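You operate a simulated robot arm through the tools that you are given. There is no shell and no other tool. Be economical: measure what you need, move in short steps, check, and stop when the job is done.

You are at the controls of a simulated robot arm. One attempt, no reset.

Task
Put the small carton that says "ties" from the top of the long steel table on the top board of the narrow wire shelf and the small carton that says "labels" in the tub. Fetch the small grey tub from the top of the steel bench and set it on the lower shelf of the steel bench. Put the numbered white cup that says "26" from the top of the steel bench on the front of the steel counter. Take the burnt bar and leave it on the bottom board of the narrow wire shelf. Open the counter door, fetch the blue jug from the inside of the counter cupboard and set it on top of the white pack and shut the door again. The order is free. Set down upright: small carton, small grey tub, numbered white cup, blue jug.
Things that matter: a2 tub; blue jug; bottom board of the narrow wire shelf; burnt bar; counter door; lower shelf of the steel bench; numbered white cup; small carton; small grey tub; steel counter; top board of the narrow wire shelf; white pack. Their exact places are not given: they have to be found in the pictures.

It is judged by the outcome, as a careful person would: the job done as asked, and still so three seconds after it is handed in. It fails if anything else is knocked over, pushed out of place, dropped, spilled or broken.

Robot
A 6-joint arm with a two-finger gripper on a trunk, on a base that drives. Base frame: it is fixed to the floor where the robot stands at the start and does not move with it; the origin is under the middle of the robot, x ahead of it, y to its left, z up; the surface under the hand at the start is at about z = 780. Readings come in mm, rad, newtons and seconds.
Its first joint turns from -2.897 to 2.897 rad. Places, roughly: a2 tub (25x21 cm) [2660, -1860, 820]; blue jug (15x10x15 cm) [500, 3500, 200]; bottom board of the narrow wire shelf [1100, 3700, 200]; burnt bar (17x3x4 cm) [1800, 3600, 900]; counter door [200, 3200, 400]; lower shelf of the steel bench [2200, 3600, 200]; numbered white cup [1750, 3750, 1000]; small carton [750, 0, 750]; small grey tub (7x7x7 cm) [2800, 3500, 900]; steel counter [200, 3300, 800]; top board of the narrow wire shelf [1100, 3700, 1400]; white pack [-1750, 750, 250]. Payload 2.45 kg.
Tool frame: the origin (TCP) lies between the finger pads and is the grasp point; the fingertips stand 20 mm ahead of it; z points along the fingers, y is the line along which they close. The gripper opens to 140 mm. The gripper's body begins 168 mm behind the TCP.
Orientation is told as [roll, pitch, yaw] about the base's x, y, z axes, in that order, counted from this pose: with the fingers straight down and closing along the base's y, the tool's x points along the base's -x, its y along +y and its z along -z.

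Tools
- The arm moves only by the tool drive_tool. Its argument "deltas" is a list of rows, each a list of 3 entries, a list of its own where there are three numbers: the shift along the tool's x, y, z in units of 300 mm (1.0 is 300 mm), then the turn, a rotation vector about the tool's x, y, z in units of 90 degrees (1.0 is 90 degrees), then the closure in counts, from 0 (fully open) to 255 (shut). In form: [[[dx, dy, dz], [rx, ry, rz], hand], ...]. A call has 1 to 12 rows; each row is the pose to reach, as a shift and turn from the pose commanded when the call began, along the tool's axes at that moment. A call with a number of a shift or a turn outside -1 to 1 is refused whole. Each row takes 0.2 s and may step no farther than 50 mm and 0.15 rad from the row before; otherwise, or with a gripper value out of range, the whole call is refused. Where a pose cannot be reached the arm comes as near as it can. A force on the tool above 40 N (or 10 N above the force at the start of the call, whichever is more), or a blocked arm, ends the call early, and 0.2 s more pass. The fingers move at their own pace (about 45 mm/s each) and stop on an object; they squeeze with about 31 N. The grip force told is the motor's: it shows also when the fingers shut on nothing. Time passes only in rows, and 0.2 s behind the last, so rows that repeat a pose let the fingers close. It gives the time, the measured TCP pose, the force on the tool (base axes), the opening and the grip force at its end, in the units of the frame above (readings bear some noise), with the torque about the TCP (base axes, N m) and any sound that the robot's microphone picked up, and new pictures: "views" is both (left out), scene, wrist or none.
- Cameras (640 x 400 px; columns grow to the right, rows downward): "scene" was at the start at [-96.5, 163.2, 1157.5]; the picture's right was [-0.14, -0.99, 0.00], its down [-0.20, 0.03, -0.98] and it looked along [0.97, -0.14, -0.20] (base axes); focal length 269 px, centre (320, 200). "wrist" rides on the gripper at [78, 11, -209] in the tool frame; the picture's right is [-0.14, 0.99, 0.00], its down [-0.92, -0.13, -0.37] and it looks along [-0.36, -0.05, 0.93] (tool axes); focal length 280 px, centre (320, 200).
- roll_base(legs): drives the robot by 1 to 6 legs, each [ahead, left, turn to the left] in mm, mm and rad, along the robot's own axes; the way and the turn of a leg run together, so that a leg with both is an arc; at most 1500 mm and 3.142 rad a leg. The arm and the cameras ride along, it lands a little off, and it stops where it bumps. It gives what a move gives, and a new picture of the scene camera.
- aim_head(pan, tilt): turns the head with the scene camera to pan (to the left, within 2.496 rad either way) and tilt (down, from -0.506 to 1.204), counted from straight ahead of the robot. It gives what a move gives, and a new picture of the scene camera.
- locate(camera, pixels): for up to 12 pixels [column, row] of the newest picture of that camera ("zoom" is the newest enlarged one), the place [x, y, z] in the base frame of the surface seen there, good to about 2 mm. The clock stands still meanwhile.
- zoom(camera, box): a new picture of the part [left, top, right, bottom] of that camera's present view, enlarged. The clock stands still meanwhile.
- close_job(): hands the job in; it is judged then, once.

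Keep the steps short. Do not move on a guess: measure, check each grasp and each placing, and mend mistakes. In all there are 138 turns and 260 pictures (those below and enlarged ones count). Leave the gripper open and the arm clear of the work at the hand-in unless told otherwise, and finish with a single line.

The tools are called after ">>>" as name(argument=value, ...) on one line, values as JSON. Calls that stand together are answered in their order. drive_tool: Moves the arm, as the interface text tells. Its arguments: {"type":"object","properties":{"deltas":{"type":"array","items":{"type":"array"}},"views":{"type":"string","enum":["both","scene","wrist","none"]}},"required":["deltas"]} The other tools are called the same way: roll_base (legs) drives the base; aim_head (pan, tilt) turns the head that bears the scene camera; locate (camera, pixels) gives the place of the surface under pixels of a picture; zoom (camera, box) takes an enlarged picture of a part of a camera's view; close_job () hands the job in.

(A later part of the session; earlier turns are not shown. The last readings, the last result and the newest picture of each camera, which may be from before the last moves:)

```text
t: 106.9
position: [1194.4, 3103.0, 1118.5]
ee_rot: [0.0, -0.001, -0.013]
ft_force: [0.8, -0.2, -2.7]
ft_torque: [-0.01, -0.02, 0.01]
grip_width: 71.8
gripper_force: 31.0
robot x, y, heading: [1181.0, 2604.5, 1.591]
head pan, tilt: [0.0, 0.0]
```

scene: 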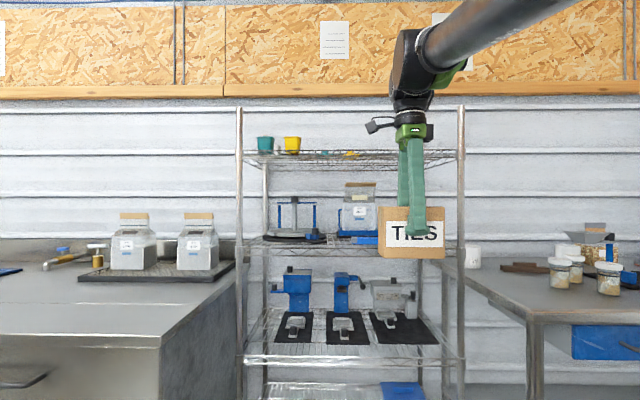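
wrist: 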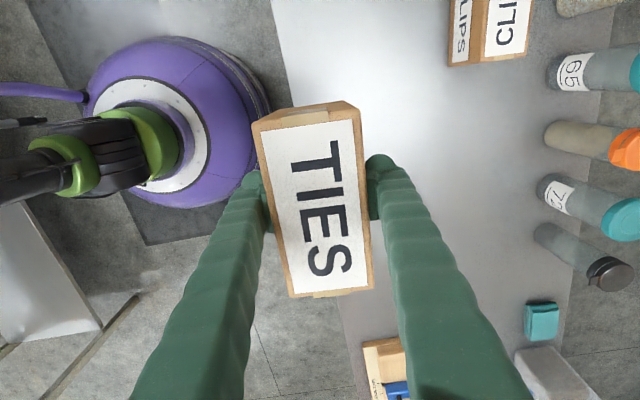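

The top board's right half is free. I raise the arm to about z=1450.

>>> drive_tool(deltas=[[[0, 0, -0.12], [0, 0, 0], 255], [[0, 0, -0.24], [0, 0, 0], 255], [[0, 0, -0.36], [0, 0, 0], 255], [[0, 0, -0.48], [0, 0, 0], 255], [[0, 0, -0.6], [0, 0, 0], 255], [[0, 0, -0.72], [0, 0, 0], 255], [[0, 0, -0.84], [0, 0, 0], 255], [[0, 0, -0.96], [0, 0, 0], 255], [[0, 0, -1.0], [0, 0, 0], 255]], views="none")

>>> drive_tool(deltas=[[[0, 0, -0.08], [0, 0, 0], 255], [[0, 0, -0.16], [0, 0, 0], 255], [[0, 0, -0.2], [0, 0, 0], 255]], views="both")

```text
t: 108.9
position: [1190.3, 3103.1, 1417.3]
ee_rot: [0.002, 0.001, -0.014]
ft_force: [-0.8, -0.3, -2.4]
ft_torque: [0.02, 0.0, -0.03]
grip_width: 72.3
gripper_force: 30.7
robot x, y, heading: [1179.7, 2600.5, 1.586]
head pan, tilt: [0.0, 0.0]
```

```text
t: 109.7
position: [1192.7, 3094.0, 1436.6]
ee_rot: [-0.001, -0.001, -0.01]
ft_force: [1.1, 0.3, -2.9]
ft_torque: [-0.05, -0.02, 0.01]
grip_width: 72.3
gripper_force: 30.8
out of reach, approached as far as the arm can: row 1, 2, 3
robot x, y, heading: [1176.3, 2600.2, 1.593]
head pan, tilt: [0.0, 0.0]
```

scene: 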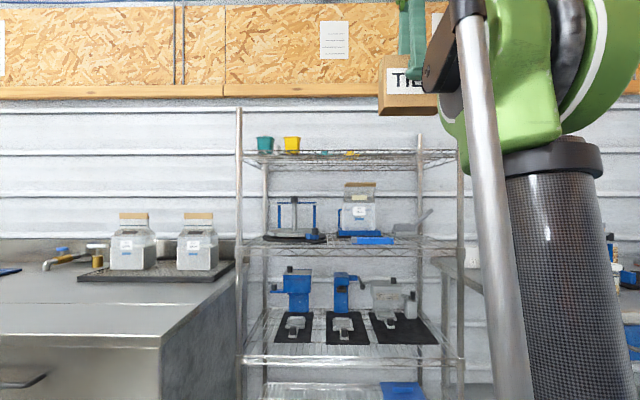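
wrist: 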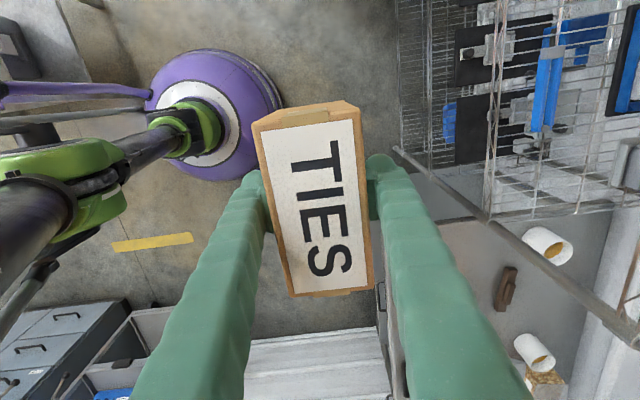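

Reach ends at z≈1437 at radius 500, so I need to stand closer. I measure the top board's edge exactly.

>>> zoom(camera="scene", box=[230, 100, 470, 250])

>>> locate(camera="scene", pixels=[[290, 154], [290, 168], [265, 148], [350, 155], [326, 154], [400, 152], [400, 158], [400, 165], [430, 170], [291, 137], [240, 140], [461, 180]])

```text
2.67 times, centred on (350, 175) of scene
```

zoom: 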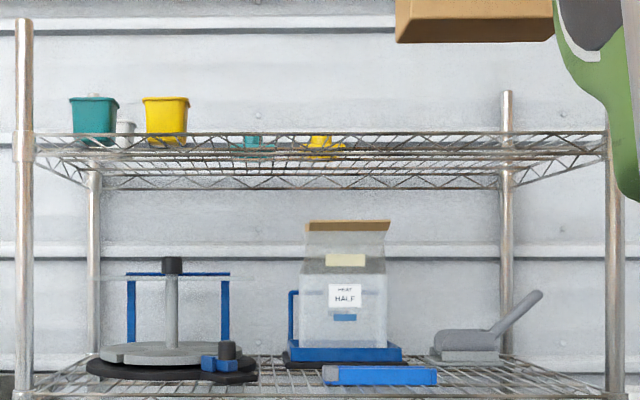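

```text
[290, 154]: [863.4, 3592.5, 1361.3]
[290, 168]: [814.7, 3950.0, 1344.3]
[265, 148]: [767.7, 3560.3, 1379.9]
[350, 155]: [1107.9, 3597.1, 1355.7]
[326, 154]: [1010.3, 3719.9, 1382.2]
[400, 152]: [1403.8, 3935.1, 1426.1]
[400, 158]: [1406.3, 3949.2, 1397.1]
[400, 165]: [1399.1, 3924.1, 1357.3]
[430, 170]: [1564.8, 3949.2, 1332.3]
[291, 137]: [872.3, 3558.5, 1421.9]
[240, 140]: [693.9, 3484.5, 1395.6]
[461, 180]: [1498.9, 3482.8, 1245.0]
```

>>> locate(camera="zoom", pixels=[[400, 133], [300, 133], [200, 134], [166, 142], [400, 154], [300, 156], [95, 142], [450, 134], [320, 150], [245, 148]])

```text
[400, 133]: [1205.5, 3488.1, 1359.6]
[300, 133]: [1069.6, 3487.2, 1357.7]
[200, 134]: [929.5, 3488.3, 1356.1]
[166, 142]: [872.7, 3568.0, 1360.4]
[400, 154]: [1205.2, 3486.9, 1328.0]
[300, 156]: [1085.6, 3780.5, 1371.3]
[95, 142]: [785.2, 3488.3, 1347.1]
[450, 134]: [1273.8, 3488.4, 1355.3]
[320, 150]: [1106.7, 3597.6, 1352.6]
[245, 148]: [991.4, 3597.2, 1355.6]
```

Deck is at z≈1358, yellow item at x≈1110; I aim for carton centre (1270, 3565), TCP z≈1429. First I pull the arm in to radius ~420 and shift +75 in x, to gain height.

>>> drive_tool(deltas=[[[-0.06, -0.06, 0], [0, 0, 0], 255], [[-0.12, -0.12, 0], [0, 0, 0], 255], [[-0.18, -0.18, 0], [0, 0, 0], 255], [[-0.25, -0.25, 0], [0, 0, 0], 255], [[-0.25, -0.25, 0], [0, 0, 0], 255]], views="none")

```text
t: 110.9
position: [1268.3, 3015.4, 1436.7]
ee_rot: [0.001, 0.0, -0.012]
ft_force: [-1.0, -0.1, -2.9]
ft_torque: [0.02, -0.01, 0.03]
grip_width: 72.0
gripper_force: 30.8
robot x, y, heading: [1176.7, 2597.3, 1.591]
head pan, tilt: [0.0, 0.0]
```

>>> drive_tool(deltas=[[[0, 0, -0.05], [0, 0, 0], 255], [[0, 0, -0.1], [0, 0, 0], 255], [[0, 0, -0.1], [0, 0, 0], 255]], views="none")

>>> roll_base(legs=[[300, 0, -0.02], [180, 0, 0]])

```text
t: 111.7
position: [1266.6, 3017.1, 1447.0]
ee_rot: [0.002, 0.001, -0.014]
ft_force: [0.3, 0.4, -3.0]
ft_torque: [0.0, -0.01, 0.04]
grip_width: 72.1
gripper_force: 30.7
out of reach, approached as far as the arm can: row 1, 2, 3
robot x, y, heading: [1177.2, 2601.1, 1.594]
head pan, tilt: [0.0, 0.0]
```

```text
t: 114.9
position: [1270.9, 3498.8, 1446.7]
ee_rot: [0.001, -0.002, -0.03]
ft_force: [-0.8, -1.1, -2.6]
ft_torque: [0.01, 0.0, 0.0]
grip_width: 71.9
gripper_force: 30.9
robot x, y, heading: [1174.4, 3084.7, 1.576]
head pan, tilt: [0.0, 0.0]
```

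scene: 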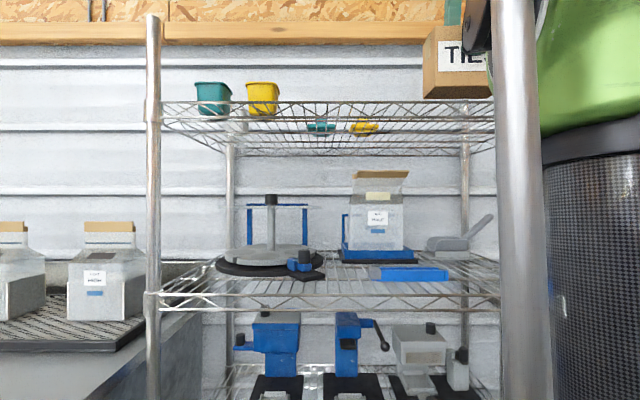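

Carton bottom is ~1376, over the front edge. I drive 65 further ahead.

>>> roll_base(legs=[[65, 0, 0]])

```text
t: 115.9
position: [1269.8, 3564.9, 1446.4]
ee_rot: [0.001, 0.001, -0.032]
ft_force: [0.6, 0.7, -2.3]
ft_torque: [-0.02, -0.02, -0.03]
grip_width: 72.2
gripper_force: 31.4
robot x, y, heading: [1173.6, 3151.4, 1.574]
head pan, tilt: [0.0, 0.0]
```

scene: 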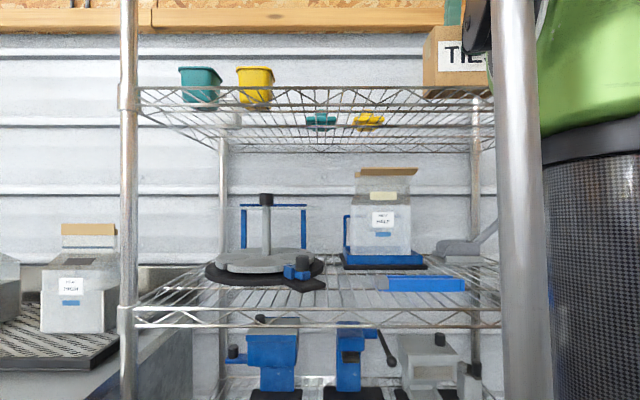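

I lower in small steps until contact.

>>> drive_tool(deltas=[[[0, 0, 0.02], [0, 0, 0], 255], [[0, 0, 0.035], [0, 0, 0], 255], [[0, 0, 0.045], [0, 0, 0], 255], [[0, 0, 0.052], [0, 0, 0], 255], [[0, 0, 0.059], [0, 0, 0], 255], [[0, 0, 0.066], [0, 0, 0], 255], [[0, 0, 0.073], [0, 0, 0], 255]], views="wrist")

```text
t: 117.2
position: [1271.2, 3564.6, 1427.8]
ee_rot: [0.001, -0.001, -0.032]
ft_force: [-0.4, -0.8, 3.2]
ft_torque: [-0.26, 0.15, -0.07]
grip_width: 72.3
gripper_force: 30.9
robot x, y, heading: [1177.2, 3151.9, 1.579]
head pan, tilt: [0.0, 0.0]
stopped in row 6: the force on the tool passed its limit at 41 N (the readings are from after the stop); the commanded pose is now the measured one
```

wrist: 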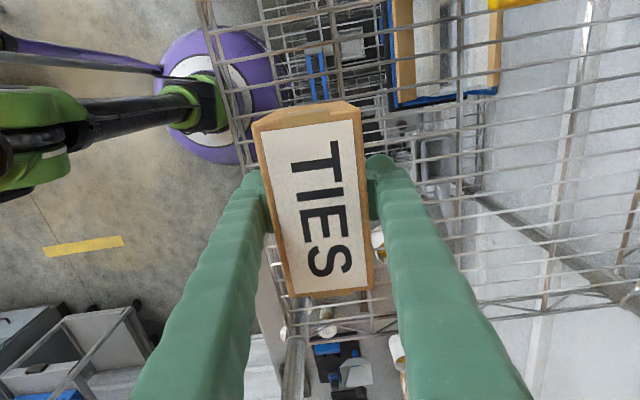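

It rests on the deck (41 N). Straight-up clearance is limited by reach, so I open, rise as far as possible and slide sideways (−x) off the carton's end.

>>> drive_tool(deltas=[[[0, 0, 0], [0, 0, 0], 100], [[0, 0, 0], [0, 0, 0], 0], [[0, 0, 0], [0, 0, 0], 0], [[0, 0, 0], [0, 0, 0], 0], [[0, 0, 0], [0, 0, 0], 0], [[0, 0, -0.03], [0, 0, 0], 0], [[0, 0, -0.055], [0, 0, 0], 0]], views="wrist")

```text
t: 118.8
position: [1270.8, 3563.7, 1444.9]
ee_rot: [0.0, 0.0, -0.031]
ft_force: [-0.1, 0.1, 0.4]
ft_torque: [0.0, 0.04, 0.02]
grip_width: 139.9
gripper_force: 0.0
robot x, y, heading: [1173.4, 3152.4, 1.577]
head pan, tilt: [0.0, 0.0]
```

wrist: 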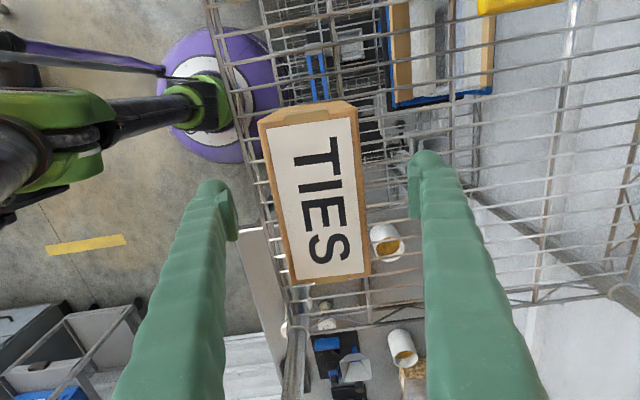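

Free of the fingers. I slide 105 mm to −x.

>>> drive_tool(deltas=[[[0.1, 0, 0], [0, 0, 0], 0], [[0.2, 0, 0], [0, 0, 0], 0], [[0.3, 0, 0], [0, 0, 0], 0], [[0.37, 0, 0], [0, 0, 0], 0]], views="wrist")

>>> roll_base(legs=[[-300, 0, 0]])

```text
t: 119.8
position: [1160.2, 3567.9, 1442.5]
ee_rot: [0.003, 0.0, -0.03]
ft_force: [0.1, 0.7, 0.4]
ft_torque: [0.0, 0.03, 0.02]
grip_width: 140.3
gripper_force: 0.1
robot x, y, heading: [1174.7, 3152.6, 1.572]
head pan, tilt: [0.0, 0.0]
```

wrist: 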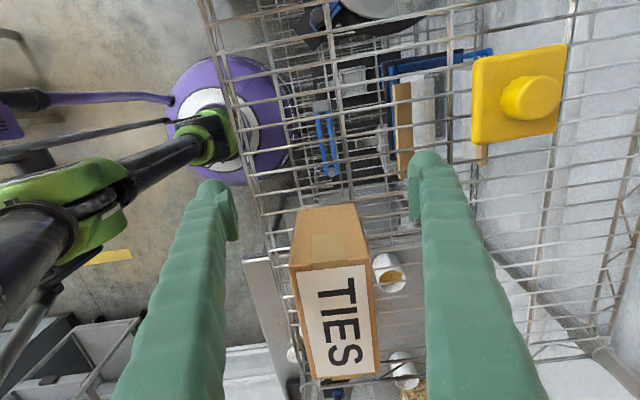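

```text
t: 121.9
position: [1160.9, 3268.0, 1443.2]
ee_rot: [0.002, 0.0, -0.029]
ft_force: [0.5, 0.1, -0.1]
ft_torque: [0.01, 0.0, 0.02]
grip_width: 140.0
gripper_force: 0.0
robot x, y, heading: [1175.7, 2851.6, 1.584]
head pan, tilt: [0.0, 0.0]
```

scene: 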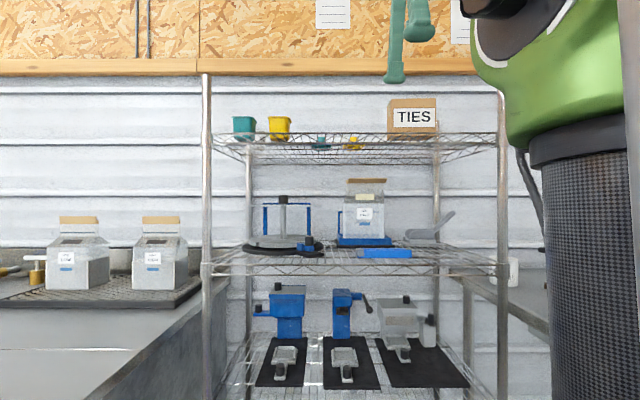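

TIES stands on the top board. Next the steel bench: I lower the arm, back off and drive right to look at it.

>>> drive_tool(deltas=[[[0, -0.05, 0.12], [0, 0, 0], 0], [[0, -0.05, 0.27], [0, 0, 0], 0], [[0, -0.05, 0.42], [0, 0, 0], 0], [[0, -0.05, 0.57], [0, 0, 0], 0], [[0, -0.05, 0.72], [0, 0, 0], 0], [[0, -0.05, 0.87], [0, 0, 0], 0]], views="none")

>>> roll_base(legs=[[-230, 0, -0.01], [0, -700, 0]])

>>> aim_head(pan=-0.1, tilt=0.25)

```text
t: 123.3
position: [1161.4, 3252.7, 1181.1]
ee_rot: [0.002, -0.002, -0.028]
ft_force: [0.1, 0.3, 0.6]
ft_torque: [0.0, 0.01, 0.01]
grip_width: 140.0
gripper_force: 0.1
robot x, y, heading: [1179.6, 2849.5, 1.579]
head pan, tilt: [0.0, 0.0]
```

```text
t: 128.4
position: [1858.2, 3021.8, 1180.1]
ee_rot: [0.001, 0.001, -0.05]
ft_force: [0.5, 0.6, 0.3]
ft_torque: [0.01, 0.01, 0.02]
grip_width: 139.9
gripper_force: 0.0
robot x, y, heading: [1867.8, 2619.6, 1.555]
head pan, tilt: [0.0, 0.0]
```

scene: 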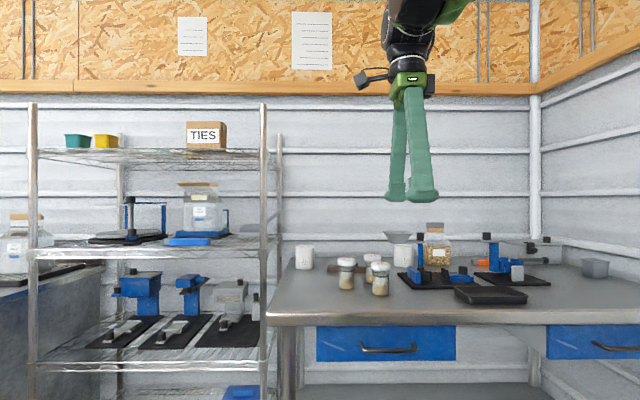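

```text
t: 129.2
position: [1858.2, 3021.8, 1181.6]
ee_rot: [0.002, -0.001, -0.049]
ft_force: [-0.2, 0.1, -0.5]
ft_torque: [-0.01, 0.0, 0.01]
grip_width: 140.0
gripper_force: 0.0
robot x, y, heading: [1864.7, 2621.4, 1.554]
head pan, tilt: [-0.099, 0.25]
```

scene: 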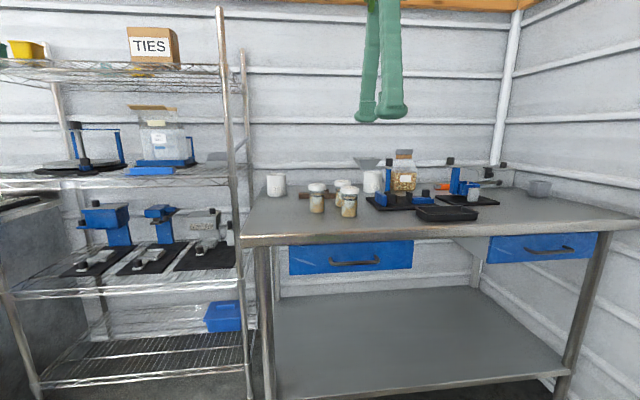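

>>> zoom(camera="scene", box=[240, 130, 400, 230])

>>> locate(camera="zoom", pixels=[[145, 200], [240, 258], [320, 255], [535, 190], [105, 215], [405, 220], [305, 210], [430, 290]])

>>> locate(camera="scene", pixels=[[538, 182], [538, 193], [242, 237], [600, 225], [320, 350], [500, 350], [350, 300], [420, 310], [150, 350], [60, 360], [200, 345], [225, 310]])

```text
4.00 times, centred on (320, 180) of scene
```

zoom: 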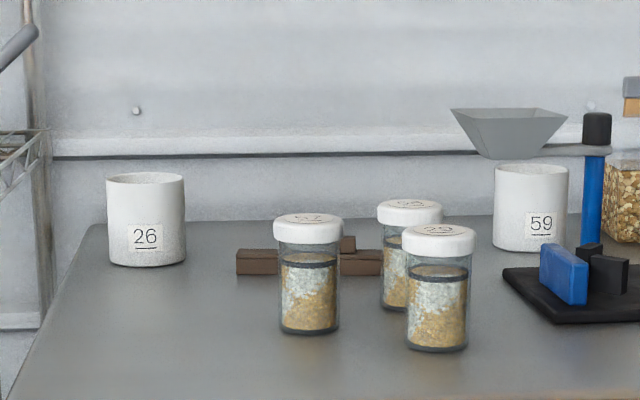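

```text
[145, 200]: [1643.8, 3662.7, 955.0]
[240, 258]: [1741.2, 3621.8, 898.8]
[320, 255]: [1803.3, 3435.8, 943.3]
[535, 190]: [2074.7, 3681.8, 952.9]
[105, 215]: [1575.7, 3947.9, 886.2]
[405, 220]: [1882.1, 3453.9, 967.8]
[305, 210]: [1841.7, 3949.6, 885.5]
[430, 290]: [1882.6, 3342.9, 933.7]
```

```text
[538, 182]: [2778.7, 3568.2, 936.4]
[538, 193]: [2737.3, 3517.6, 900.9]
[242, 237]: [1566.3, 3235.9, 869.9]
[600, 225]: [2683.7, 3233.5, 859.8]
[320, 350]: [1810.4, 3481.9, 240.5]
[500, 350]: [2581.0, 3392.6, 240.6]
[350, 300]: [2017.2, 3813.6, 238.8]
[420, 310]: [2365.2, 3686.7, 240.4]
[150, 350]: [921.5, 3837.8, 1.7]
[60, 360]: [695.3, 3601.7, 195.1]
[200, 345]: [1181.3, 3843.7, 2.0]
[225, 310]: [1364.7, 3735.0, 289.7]
```

Cup 26 is at about (1645,3705), the burnt bar lies behind the jars at about (1790,3622). I drive closer and look from above with the wrist camera.

>>> roll_base(legs=[[0, 120, 0.016], [275, 0, 0]])

>>> drive_tool(deltas=[[[0, 0.15, 0], [0, 0, 0], 0], [[0, 0.3, 0], [0, 0, 0], 0], [[0, 0.45, 0], [0, 0, 0], 0], [[0, 0.6, 0], [0, 0, 0], 0], [[0, 0.72, 0], [0, 0, 0], 0]], views="both")

```text
t: 131.9
position: [1734.6, 3299.6, 1180.3]
ee_rot: [0.002, -0.002, -0.041]
ft_force: [-0.5, 0.9, 0.9]
ft_torque: [-0.03, -0.05, -0.01]
grip_width: 139.9
gripper_force: 0.1
robot x, y, heading: [1747.1, 2894.8, 1.569]
head pan, tilt: [-0.099, 0.25]
```

scene: 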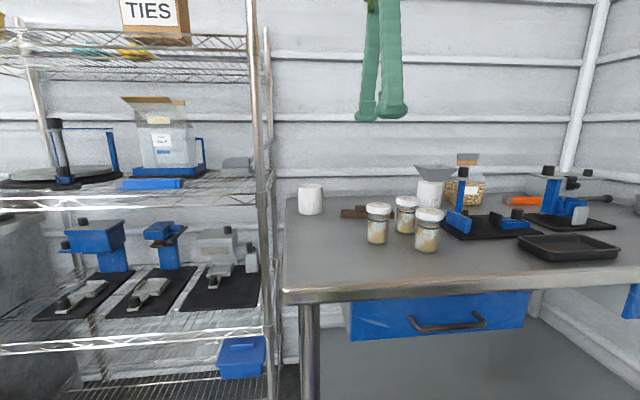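

```text
t: 133.1
position: [1741.8, 3516.2, 1182.2]
ee_rot: [0.002, -0.001, -0.04]
ft_force: [-1.0, -1.0, 0.5]
ft_torque: [0.11, -0.01, 0.01]
grip_width: 140.0
gripper_force: 0.1
robot x, y, heading: [1744.7, 2896.3, 1.567]
head pan, tilt: [-0.099, 0.25]
```

scene: 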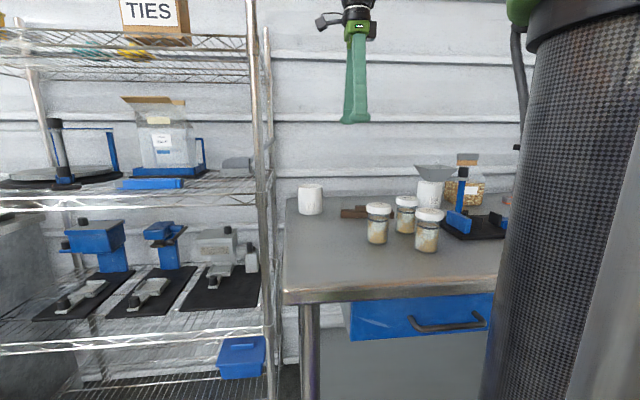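
wrist: 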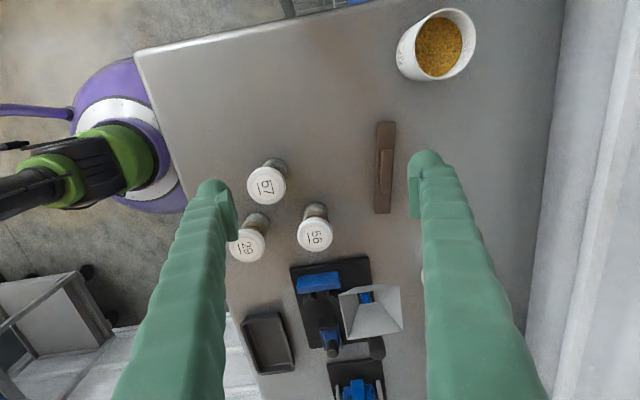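

From above: cup 26 (filled with grain) at (437,45), bar at (385,167). I measure both.

>>> locate(camera="wrist", pixels=[[379, 124], [393, 124], [377, 210], [390, 211], [385, 160], [387, 185], [402, 45], [474, 40], [445, 10], [430, 78], [437, 45], [320, 205]])

>>> zoom(camera="wrist", box=[300, 0, 500, 250])

```text
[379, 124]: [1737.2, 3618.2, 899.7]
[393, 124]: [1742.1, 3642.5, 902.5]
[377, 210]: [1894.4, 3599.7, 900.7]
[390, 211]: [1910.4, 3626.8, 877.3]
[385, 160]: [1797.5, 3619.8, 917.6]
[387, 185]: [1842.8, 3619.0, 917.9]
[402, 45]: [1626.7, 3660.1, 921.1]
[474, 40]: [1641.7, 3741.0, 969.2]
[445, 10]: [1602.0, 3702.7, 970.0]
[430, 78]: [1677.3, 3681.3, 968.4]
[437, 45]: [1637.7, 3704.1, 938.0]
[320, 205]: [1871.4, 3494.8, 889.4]
```

```text
1.60 times, centred on (400, 125) of wrist
```

zoom: 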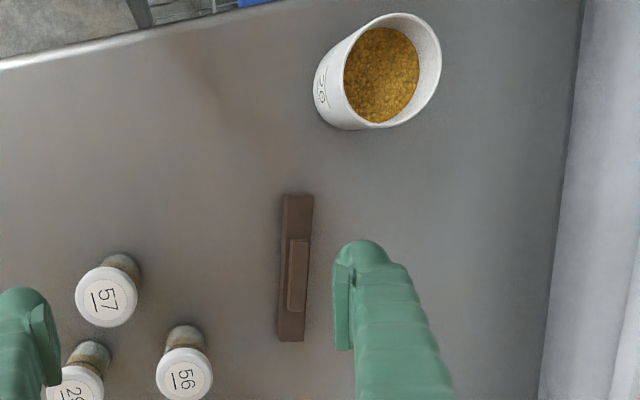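

Bar: from (1739,3630) to (1902,3612), z 877–918. Cup 26: centre ≈(1640,3702), rim z 970, filled with grain. I take the cup first, upright: move above it.

>>> drive_tool(deltas=[[[0.07, 0.12, 0.05], [0, 0, 0], 0], [[0.14, 0.24, 0.1], [0, 0, 0], 0], [[0.22, 0.36, 0.17], [0, 0, 0], 0], [[0.29, 0.48, 0.25], [0, 0, 0], 0], [[0.365, 0.607, 0.33], [0, 0, 0], 0]], views="wrist")

```text
refused: row 5 steps farther than a row can; nothing moved
```

>>> drive_tool(deltas=[[[0.07, 0.11, 0.05], [0, 0, 0], 0], [[0.14, 0.22, 0.1], [0, 0, 0], 0], [[0.2, 0.33, 0.15], [0, 0, 0], 0], [[0.26, 0.43, 0.2], [0, 0, 0], 0], [[0.32, 0.53, 0.26], [0, 0, 0], 0], [[0.365, 0.607, 0.33], [0, 0, 0], 0]], views="wrist")

```text
t: 134.5
position: [1640.3, 3701.4, 1082.8]
ee_rot: [0.002, -0.003, -0.04]
ft_force: [0.8, -0.5, 0.0]
ft_torque: [0.03, 0.02, 0.01]
grip_width: 140.0
gripper_force: 0.1
robot x, y, heading: [1742.6, 2897.1, 1.565]
head pan, tilt: [-0.099, 0.25]
```

wrist: 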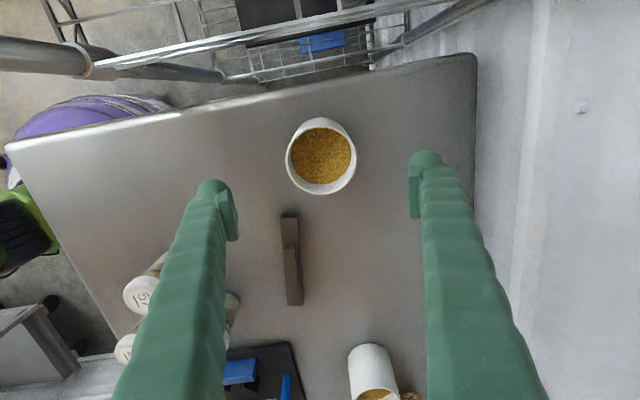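

>>> locate(camera="wrist", pixels=[[288, 155], [354, 155], [320, 119], [322, 193], [320, 155], [290, 216]])

```text
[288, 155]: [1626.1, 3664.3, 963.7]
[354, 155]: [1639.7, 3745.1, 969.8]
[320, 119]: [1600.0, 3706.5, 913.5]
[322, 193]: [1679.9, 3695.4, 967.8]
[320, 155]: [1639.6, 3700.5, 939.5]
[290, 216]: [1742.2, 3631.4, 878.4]
```

Centred. I go down to z≈925 and close gently on the cup.

>>> drive_tool(deltas=[[[0.005, 0.005, 0.15], [0, 0, 0], 0], [[0.005, 0.005, 0.3], [0, 0, 0], 0], [[0.005, 0.005, 0.43], [0, 0, 0], 0], [[0.005, 0.005, 0.525], [0, 0, 0], 0], [[0.005, 0.005, 0.525], [0, 0, 0], 255], [[0.005, 0.005, 0.525], [0, 0, 0], 255], [[0.005, 0.005, 0.525], [0, 0, 0], 255], [[0.005, 0.005, 0.525], [0, 0, 0], 255], [[0.005, 0.005, 0.525], [0, 0, 0], 255], [[0.005, 0.005, 0.525], [0, 0, 0], 255]], views="wrist")

```text
t: 136.7
position: [1641.4, 3703.8, 923.7]
ee_rot: [0.002, -0.003, -0.041]
ft_force: [-0.3, -0.4, 0.8]
ft_torque: [-0.01, 0.02, 0.02]
grip_width: 88.5
gripper_force: 31.0
robot x, y, heading: [1742.4, 2897.6, 1.569]
head pan, tilt: [-0.099, 0.25]
```

wrist: 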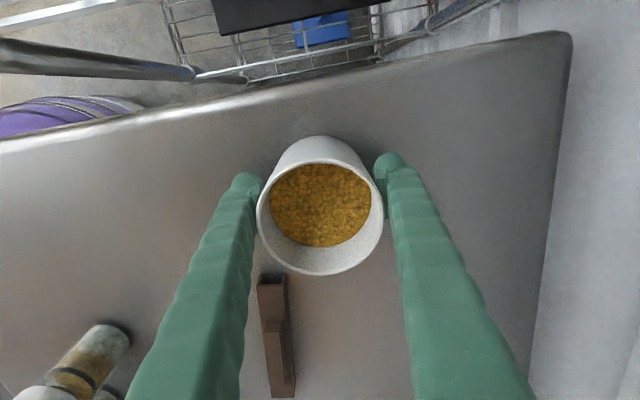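

Held at 88 mm. I lift slowly and draw it in.

>>> drive_tool(deltas=[[[0, 0, -0.03], [0, 0, 0], 255], [[0, 0, -0.1], [0, 0, 0], 255], [[0, 0, -0.2], [0, 0, 0], 255], [[0, 0, -0.3], [0, 0, 0], 255], [[0, 0, -0.4], [0, 0, 0], 255], [[0, 0, -0.5], [0, 0, 0], 255], [[-0.02, -0.1, -0.55], [0, 0, 0], 255], [[-0.05, -0.22, -0.6], [0, 0, 0], 255], [[-0.08, -0.36, -0.6], [0, 0, 0], 255], [[-0.12, -0.5, -0.6], [0, 0, 0], 255], [[-0.16, -0.64, -0.6], [0, 0, 0], 255], [[-0.2, -0.75, -0.6], [0, 0, 0], 255]], views="wrist")

>>> aim_head(pan=0.9, tilt=0.3)

```text
t: 139.3
position: [1690.5, 3477.5, 1104.1]
ee_rot: [0.002, 0.001, -0.038]
ft_force: [0.0, 1.2, -3.1]
ft_torque: [-0.07, 0.02, -0.02]
grip_width: 88.2
gripper_force: 31.0
robot x, y, heading: [1746.5, 2900.3, 1.565]
head pan, tilt: [-0.099, 0.25]
```

wrist: 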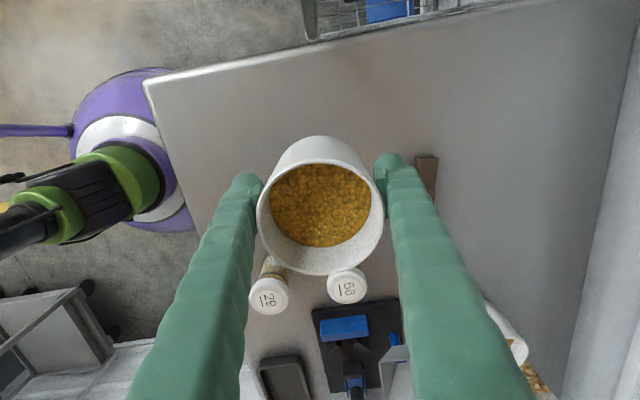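

```text
t: 140.6
position: [1689.9, 3475.7, 1104.5]
ee_rot: [0.0, -0.002, -0.04]
ft_force: [0.0, 0.5, -3.7]
ft_torque: [-0.01, 0.0, -0.01]
grip_width: 88.1
gripper_force: 30.6
robot x, y, heading: [1744.4, 2897.0, 1.563]
head pan, tilt: [0.901, 0.3]
```

scene: 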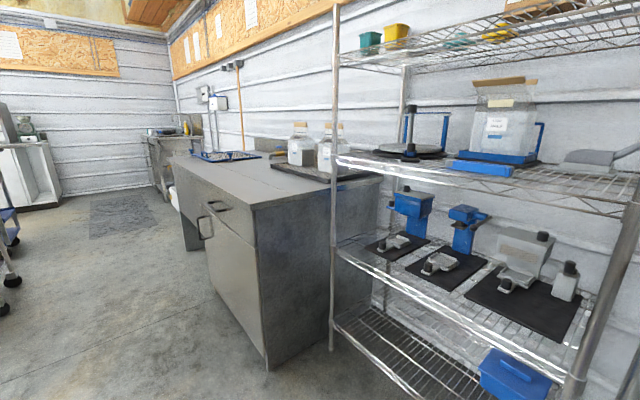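

The counter lies left of the wire shelf. I back off 330 and drive left 1450 with the cup.

>>> roll_base(legs=[[-330, 0, 0.005], [0, 1450, 0]])

>>> aim_head(pan=0.0, tilt=0.4)

```text
t: 149.7
position: [225.6, 3157.4, 1104.1]
ee_rot: [0.002, -0.003, -0.051]
ft_force: [0.5, 0.1, -3.1]
ft_torque: [0.0, -0.03, 0.01]
grip_width: 87.8
gripper_force: 31.1
robot x, y, heading: [274.9, 2578.0, 1.553]
head pan, tilt: [0.901, 0.3]
```

scene: 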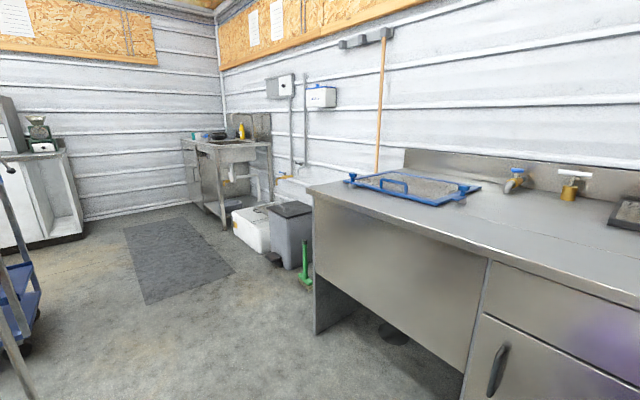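

```text
t: 150.9
position: [226.8, 3156.3, 1103.2]
ee_rot: [0.002, -0.003, -0.051]
ft_force: [-0.1, -1.3, -2.5]
ft_torque: [0.03, -0.01, 0.0]
grip_width: 87.8
gripper_force: 30.7
robot x, y, heading: [276.2, 2578.8, 1.555]
head pan, tilt: [0.0, 0.4]
```

scene: 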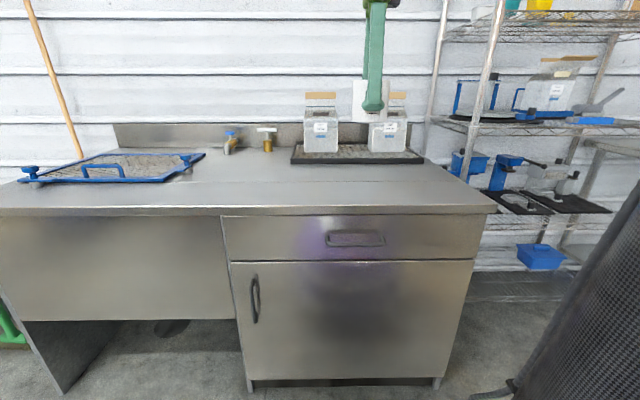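

I see the counter: door with handle at its left edge (255,300), top free in front. I measure.

>>> locate(camera="scene", pixels=[[230, 195], [230, 212], [225, 165], [300, 165], [255, 300], [258, 278], [255, 322], [270, 330], [475, 265], [235, 265], [445, 378], [494, 208]])

```text
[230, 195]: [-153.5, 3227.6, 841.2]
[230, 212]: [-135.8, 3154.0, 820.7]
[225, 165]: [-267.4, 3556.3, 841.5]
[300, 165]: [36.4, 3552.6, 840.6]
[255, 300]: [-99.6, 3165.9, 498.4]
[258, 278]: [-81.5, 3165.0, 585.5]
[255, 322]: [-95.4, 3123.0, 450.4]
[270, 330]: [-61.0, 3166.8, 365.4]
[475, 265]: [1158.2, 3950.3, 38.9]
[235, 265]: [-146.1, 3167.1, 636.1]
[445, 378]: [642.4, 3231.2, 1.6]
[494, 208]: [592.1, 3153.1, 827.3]
```

Counter top z=841, front edge y=3153. I bring the cup over (300,3275) and down to just above the top (release TCP z≈888).

>>> drive_tool(deltas=[[[-0.05, 0.1, 0], [0, 0, 0], 255], [[-0.1, 0.2, 0.0], [0, 0, 0], 255], [[-0.16, 0.3, 0.05], [0, 0, 0], 255], [[-0.223, 0.409, 0.1], [0, 0, 0], 255], [[-0.223, 0.409, 0.22], [0, 0, 0], 255], [[-0.223, 0.409, 0.35], [0, 0, 0], 255], [[-0.223, 0.409, 0.48], [0, 0, 0], 255], [[-0.223, 0.409, 0.59], [0, 0, 0], 255], [[-0.223, 0.409, 0.66], [0, 0, 0], 255], [[-0.223, 0.409, 0.69], [0, 0, 0], 255]], views="both")

```text
t: 153.1
position: [298.3, 3277.7, 897.3]
ee_rot: [0.002, -0.001, -0.05]
ft_force: [1.5, 0.2, -2.8]
ft_torque: [0.01, 0.0, -0.02]
grip_width: 87.8
gripper_force: 31.1
robot x, y, heading: [281.7, 2575.4, 1.558]
head pan, tilt: [0.0, 0.4]
```

scene: 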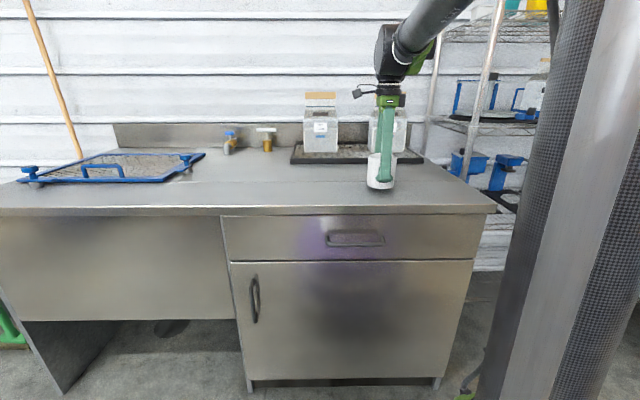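
wrist: 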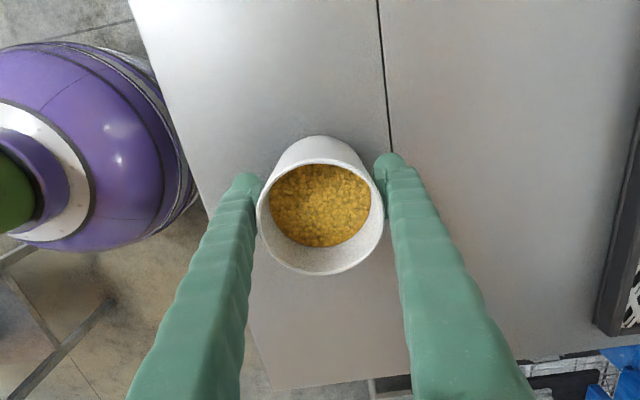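

A seam on the top divides front from back; I measure it to be sure the cup lies in the front part.

>>> locate(camera="wrist", pixels=[[381, 40], [387, 130], [160, 80]])

```text
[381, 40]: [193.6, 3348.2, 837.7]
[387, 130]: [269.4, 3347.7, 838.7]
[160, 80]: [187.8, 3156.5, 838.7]
```

Front strip is y 3156–3348; centre 3252. I shift 22 mm forward-edge-wards and lower until contact.

>>> drive_tool(deltas=[[[0, -0.04, 0], [0, 0, 0], 255], [[0, -0.073, 0.008], [0, 0, 0], 255], [[0, -0.073, 0.016], [0, 0, 0], 255], [[0, -0.073, 0.024], [0, 0, 0], 255], [[0, -0.073, 0.03], [0, 0, 0], 255], [[0, -0.073, 0.036], [0, 0, 0], 255], [[0, -0.073, 0.042], [0, 0, 0], 255]], views="none")

```text
t: 154.7
position: [298.5, 3255.5, 884.8]
ee_rot: [0.001, -0.003, -0.05]
ft_force: [-0.2, -0.9, -2.9]
ft_torque: [0.02, 0.02, -0.01]
grip_width: 87.5
gripper_force: 31.2
robot x, y, heading: [276.7, 2576.2, 1.552]
head pan, tilt: [0.0, 0.4]
```

>>> drive_tool(deltas=[[[0, 0, 0.005], [0, 0, 0], 255], [[0, 0, 0.01], [0, 0, 0], 255], [[0, 0, 0.015], [0, 0, 0], 255], [[0, 0, 0.02], [0, 0, 0], 255], [[0, 0, 0.025], [0, 0, 0], 255], [[0, 0, 0.03], [0, 0, 0], 255]], views="wrist")

```text
t: 155.6
position: [298.7, 3255.6, 881.2]
ee_rot: [0.004, 0.0, -0.05]
ft_force: [-0.3, -3.5, 12.9]
ft_torque: [-0.23, 0.16, 0.05]
grip_width: 87.7
gripper_force: 31.1
robot x, y, heading: [278.9, 2577.3, 1.553]
head pan, tilt: [0.0, 0.4]
stopped in row 4: the force on the tool passed its limit at 40 N (the readings are from after the stop); the commanded pose is now the measured one
```

wrist: 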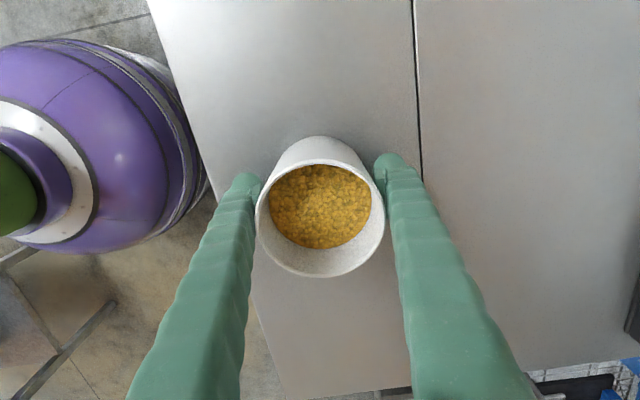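

Cup is on the counter. I open the fingers and rise.

>>> drive_tool(deltas=[[[0, 0, 0], [0, 0, 0], 180], [[0, 0, 0], [0, 0, 0], 100], [[0, 0, 0], [0, 0, 0], 0], [[0, 0, 0], [0, 0, 0], 0], [[0, 0, 0], [0, 0, 0], 0], [[0, 0, -0.08], [0, 0, 0], 0], [[0, 0, -0.2], [0, 0, 0], 0], [[0, 0, -0.34], [0, 0, 0], 0], [[0, 0, -0.5], [0, 0, 0], 0], [[0, 0, -0.66], [0, 0, 0], 0], [[0, -0.1, -0.75], [0, 0, 0], 0], [[0, -0.25, -0.75], [0, 0, 0], 0]], views="both")

```text
t: 158.2
position: [295.6, 3181.1, 1106.7]
ee_rot: [0.003, -0.001, -0.049]
ft_force: [0.0, -0.4, -0.1]
ft_torque: [-0.12, 0.02, 0.0]
grip_width: 139.9
gripper_force: 0.1
robot x, y, heading: [275.6, 2578.5, 1.552]
head pan, tilt: [0.0, 0.4]
```

scene: 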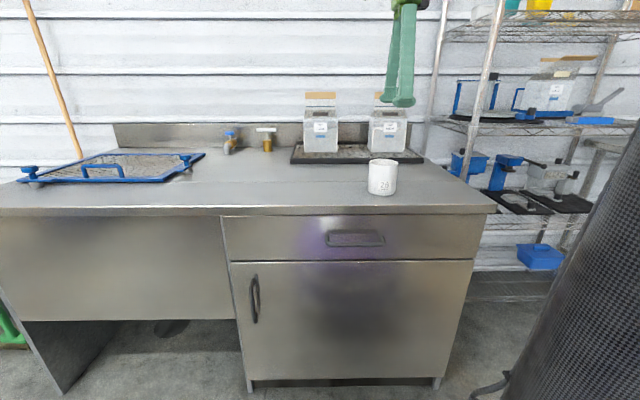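
wrist: 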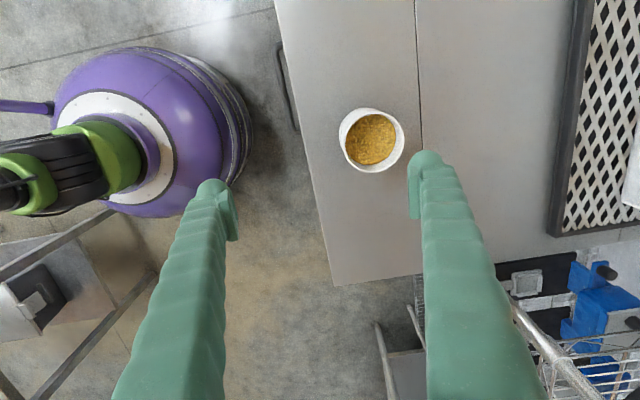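

Cup 26 stands on the counter front. Since I am here, the door and jug next. I zoom on the door handle and measure it.

>>> zoom(camera="scene", box=[215, 255, 295, 335])

>>> locate(camera="zoom", pixels=[[320, 230], [300, 230], [312, 180], [315, 300], [320, 350], [325, 270], [345, 270], [290, 150], [330, 375]])

>>> locate(camera="scene", pixels=[[470, 262], [440, 375], [232, 262], [250, 376], [455, 320]])

```text
5.00 times, centred on (255, 295) of scene
```

zoom: 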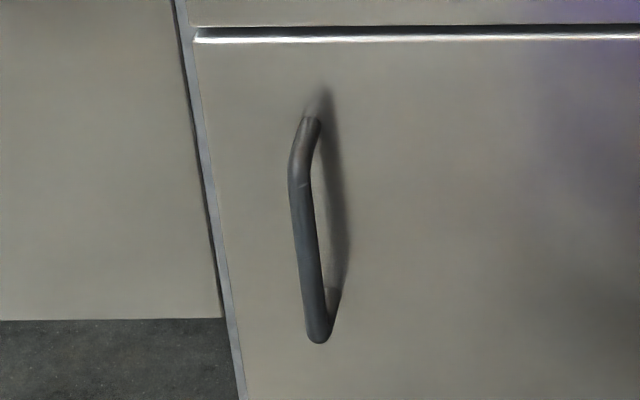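

```text
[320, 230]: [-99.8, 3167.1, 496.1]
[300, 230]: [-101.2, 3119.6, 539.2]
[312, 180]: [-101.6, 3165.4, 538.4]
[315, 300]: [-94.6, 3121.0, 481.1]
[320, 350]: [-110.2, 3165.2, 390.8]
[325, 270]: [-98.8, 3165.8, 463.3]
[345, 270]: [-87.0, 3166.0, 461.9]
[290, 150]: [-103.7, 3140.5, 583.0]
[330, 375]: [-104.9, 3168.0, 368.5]
```

```text
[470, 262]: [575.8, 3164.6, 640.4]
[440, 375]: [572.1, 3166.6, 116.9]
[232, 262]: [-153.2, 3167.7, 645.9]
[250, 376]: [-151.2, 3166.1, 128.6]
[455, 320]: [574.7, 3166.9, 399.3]
```

Handle: vertical bar at x≈−98, front y≈3120, z 460–580; door x −150…580, hinge on the right. I move to about (−280,2450), outside the door's swing.

>>> roll_base(legs=[[-135, 0, 0.018], [0, 555, 0]])

>>> drive_tool(deltas=[[[0, -0.05, 0], [0, 0, -0.09], 0], [[0, -0.1, 0], [0, 0, -0.18], 0], [[0, -0.15, 0], [0, 0, -0.27], 0], [[0, -0.2, 0.05], [0, 0, -0.36], 0], [[0, -0.25, 0.1], [0, 0, -0.45], 0], [[0, -0.3, 0.15], [0, 0, -0.54], 0], [[0, -0.35, 0.2], [0, 0, -0.63], 0], [[0, -0.4, 0.3], [0, 0, -0.72], 0], [[0, -0.45, 0.4], [0, 0, -0.81], 0], [[0, -0.45, 0.5], [0, 0, -0.9], 0], [[0, -0.45, 0.6], [0, 0, -0.99], 0], [[0, -0.45, 0.75], [0, 0, -1.0], 0]], views="none")

```text
t: 162.3
position: [-268.3, 3045.1, 1105.1]
ee_rot: [0.003, -0.001, -0.034]
ft_force: [0.7, -0.6, -0.7]
ft_torque: [-0.03, -0.02, 0.0]
grip_width: 140.1
gripper_force: 0.0
robot x, y, heading: [-275.3, 2438.5, 1.577]
head pan, tilt: [0.0, 0.4]
```

scene: 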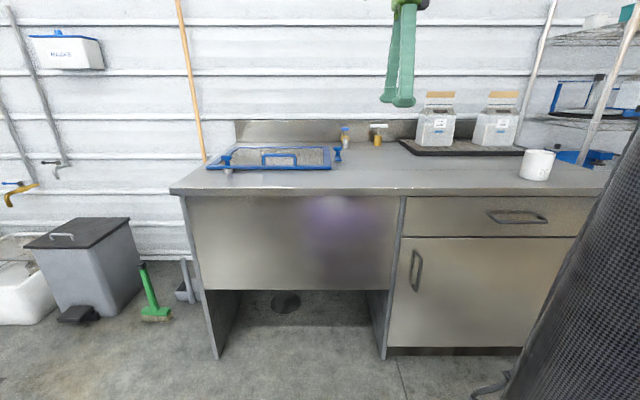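

```text
t: 164.9
position: [-272.9, 2908.6, 882.4]
ee_rot: [0.0, -0.003, 1.54]
ft_force: [0.0, 0.0, 0.7]
ft_torque: [-0.03, -0.01, -0.03]
grip_width: 139.8
gripper_force: 0.1
robot x, y, heading: [-279.4, 2438.7, 1.574]
head pan, tilt: [0.0, 0.4]
```

Hand yawed to the front. Next: tilt 45° forward-down and move to before the handle.

>>> drive_tool(deltas=[[[-0.04, -0.06, 0.1], [0, -0.06, 0], 60], [[-0.08, -0.12, 0.2], [0, -0.12, 0], 110], [[-0.12, -0.19, 0.3], [0, -0.18, 0], 110], [[-0.16, -0.26, 0.4], [0, -0.24, 0], 110], [[-0.2, -0.33, 0.5], [0, -0.3, 0], 110], [[-0.24, -0.4, 0.6], [0, -0.36, 0], 110], [[-0.28, -0.47, 0.7], [0, -0.42, 0], 110], [[-0.32, -0.53, 0.8], [0, -0.48, 0], 110], [[-0.36, -0.58, 0.9], [0, -0.5, 0], 110], [[-0.37, -0.59, 0.98], [0, -0.5, 0], 110]], views="both")

```text
t: 167.1
position: [-92.2, 3016.4, 585.9]
ee_rot: [0.0, -0.789, 1.54]
ft_force: [-0.1, 0.0, -0.5]
ft_torque: [-0.01, -0.01, -0.02]
grip_width: 79.7
gripper_force: 0.0
robot x, y, heading: [-277.6, 2444.0, 1.572]
head pan, tilt: [0.0, 0.4]
```

scene: 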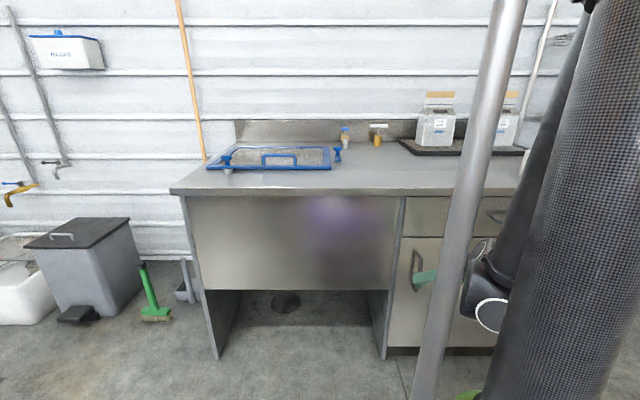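
wrist: 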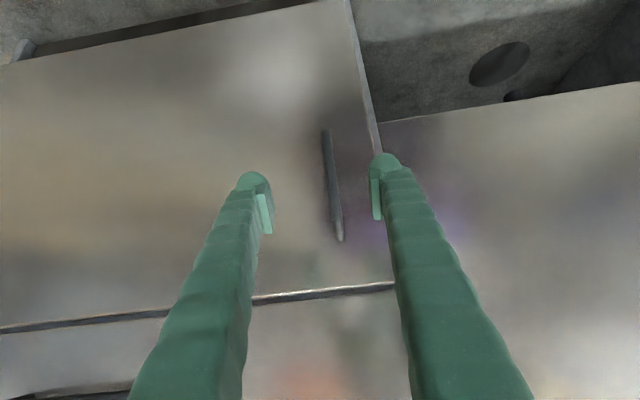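

The handle lies between the fingers. I advance 109 mm, down 56, and close on it.

>>> drive_tool(deltas=[[[-0.03, 0.005, 0.1], [0, 0, 0], 110], [[-0.06, 0.01, 0.2], [0, 0, 0], 110], [[-0.09, 0.015, 0.3], [0, 0, 0], 110], [[-0.125, 0.02, 0.389], [0, 0, 0], 110], [[-0.125, 0.02, 0.389], [0, 0, 0], 255], [[-0.125, 0.02, 0.389], [0, 0, 0], 255], [[-0.125, 0.02, 0.389], [0, 0, 0], 255], [[-0.125, 0.02, 0.389], [0, 0, 0], 255], [[-0.125, 0.02, 0.389], [0, 0, 0], 255]], views="wrist")

```text
t: 169.1
position: [-98.5, 3125.8, 530.0]
ee_rot: [0.002, -0.787, 1.539]
ft_force: [-39.8, -3.4, -7.0]
ft_torque: [-0.01, 0.44, 0.08]
grip_width: 13.1
gripper_force: 30.4
robot x, y, heading: [-280.1, 2446.4, 1.57]
head pan, tilt: [0.0, 0.4]
```

wrist: 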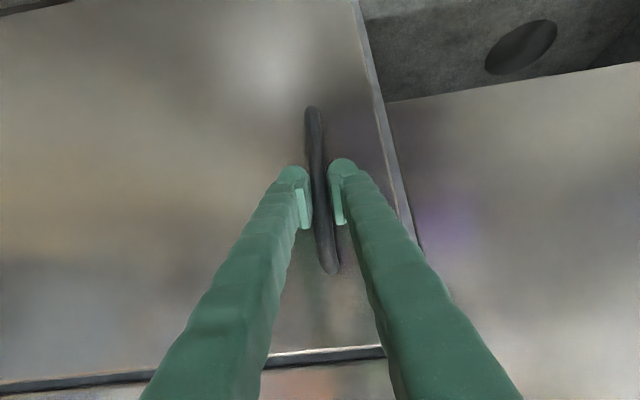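

Gripped (13 mm). I pull along the door's arc, radius ≈678 about the hinge (580,3167), 24° in 3° steps with the hand turning along.

>>> drive_tool(deltas=[[[0.0832, -0.004, -0.0832], [-0.0236, 0, -0.0236], 255], [[0.166, -0.024, -0.166], [-0.0471, 0, -0.0471], 255], [[0.2475, -0.051, -0.2475], [-0.0707, 0, -0.0707], 255], [[0.328, -0.083, -0.328], [-0.0943, 0, -0.0943], 255], [[0.408, -0.121, -0.408], [-0.1178, 0, -0.1178], 255], [[0.4855, -0.165, -0.4855], [-0.1414, 0, -0.1414], 255], [[0.5616, -0.215, -0.5616], [-0.165, 0, -0.165], 255], [[0.6356, -0.27, -0.6356], [-0.1886, 0, -0.1886], 255]], views="both")

```text
t: 169.4
position: [-97.8, 3110.4, 532.8]
ee_rot: [0.003, -0.779, 1.565]
ft_force: [-3.8, 0.4, -13.1]
ft_torque: [0.13, 0.02, -0.01]
grip_width: 12.7
gripper_force: 39.2
out of reach, approached as far as the arm can: row 1
robot x, y, heading: [-275.8, 2442.4, 1.57]
head pan, tilt: [0.0, 0.4]
stopped in row 1: the force on the tool passed its limit at 60 N (the readings are from after the stop); the commanded pose is now the measured one
```

scene: 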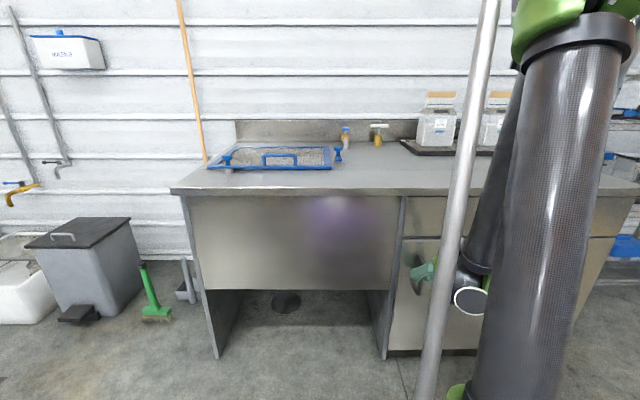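
wrist: 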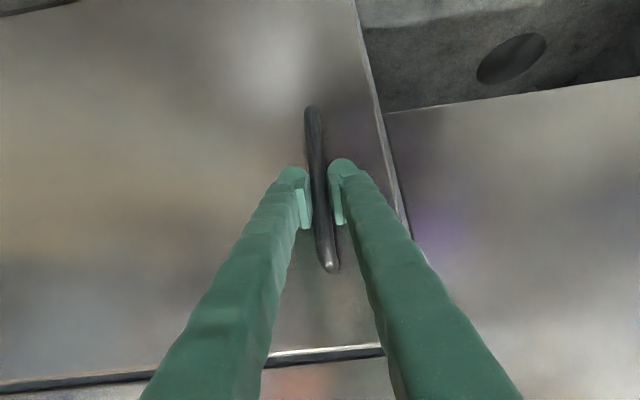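

Stopped at 60 N after 15 mm. I check whether the door came along.

>>> locate(camera="wrist", pixels=[[250, 120], [150, 200], [360, 120], [375, 180], [450, 200], [330, 262], [313, 112]])

```text
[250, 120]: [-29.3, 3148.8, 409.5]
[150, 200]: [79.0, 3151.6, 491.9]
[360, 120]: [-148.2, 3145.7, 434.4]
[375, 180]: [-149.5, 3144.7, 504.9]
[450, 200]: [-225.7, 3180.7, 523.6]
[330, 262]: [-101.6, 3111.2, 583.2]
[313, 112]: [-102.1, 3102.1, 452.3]
```

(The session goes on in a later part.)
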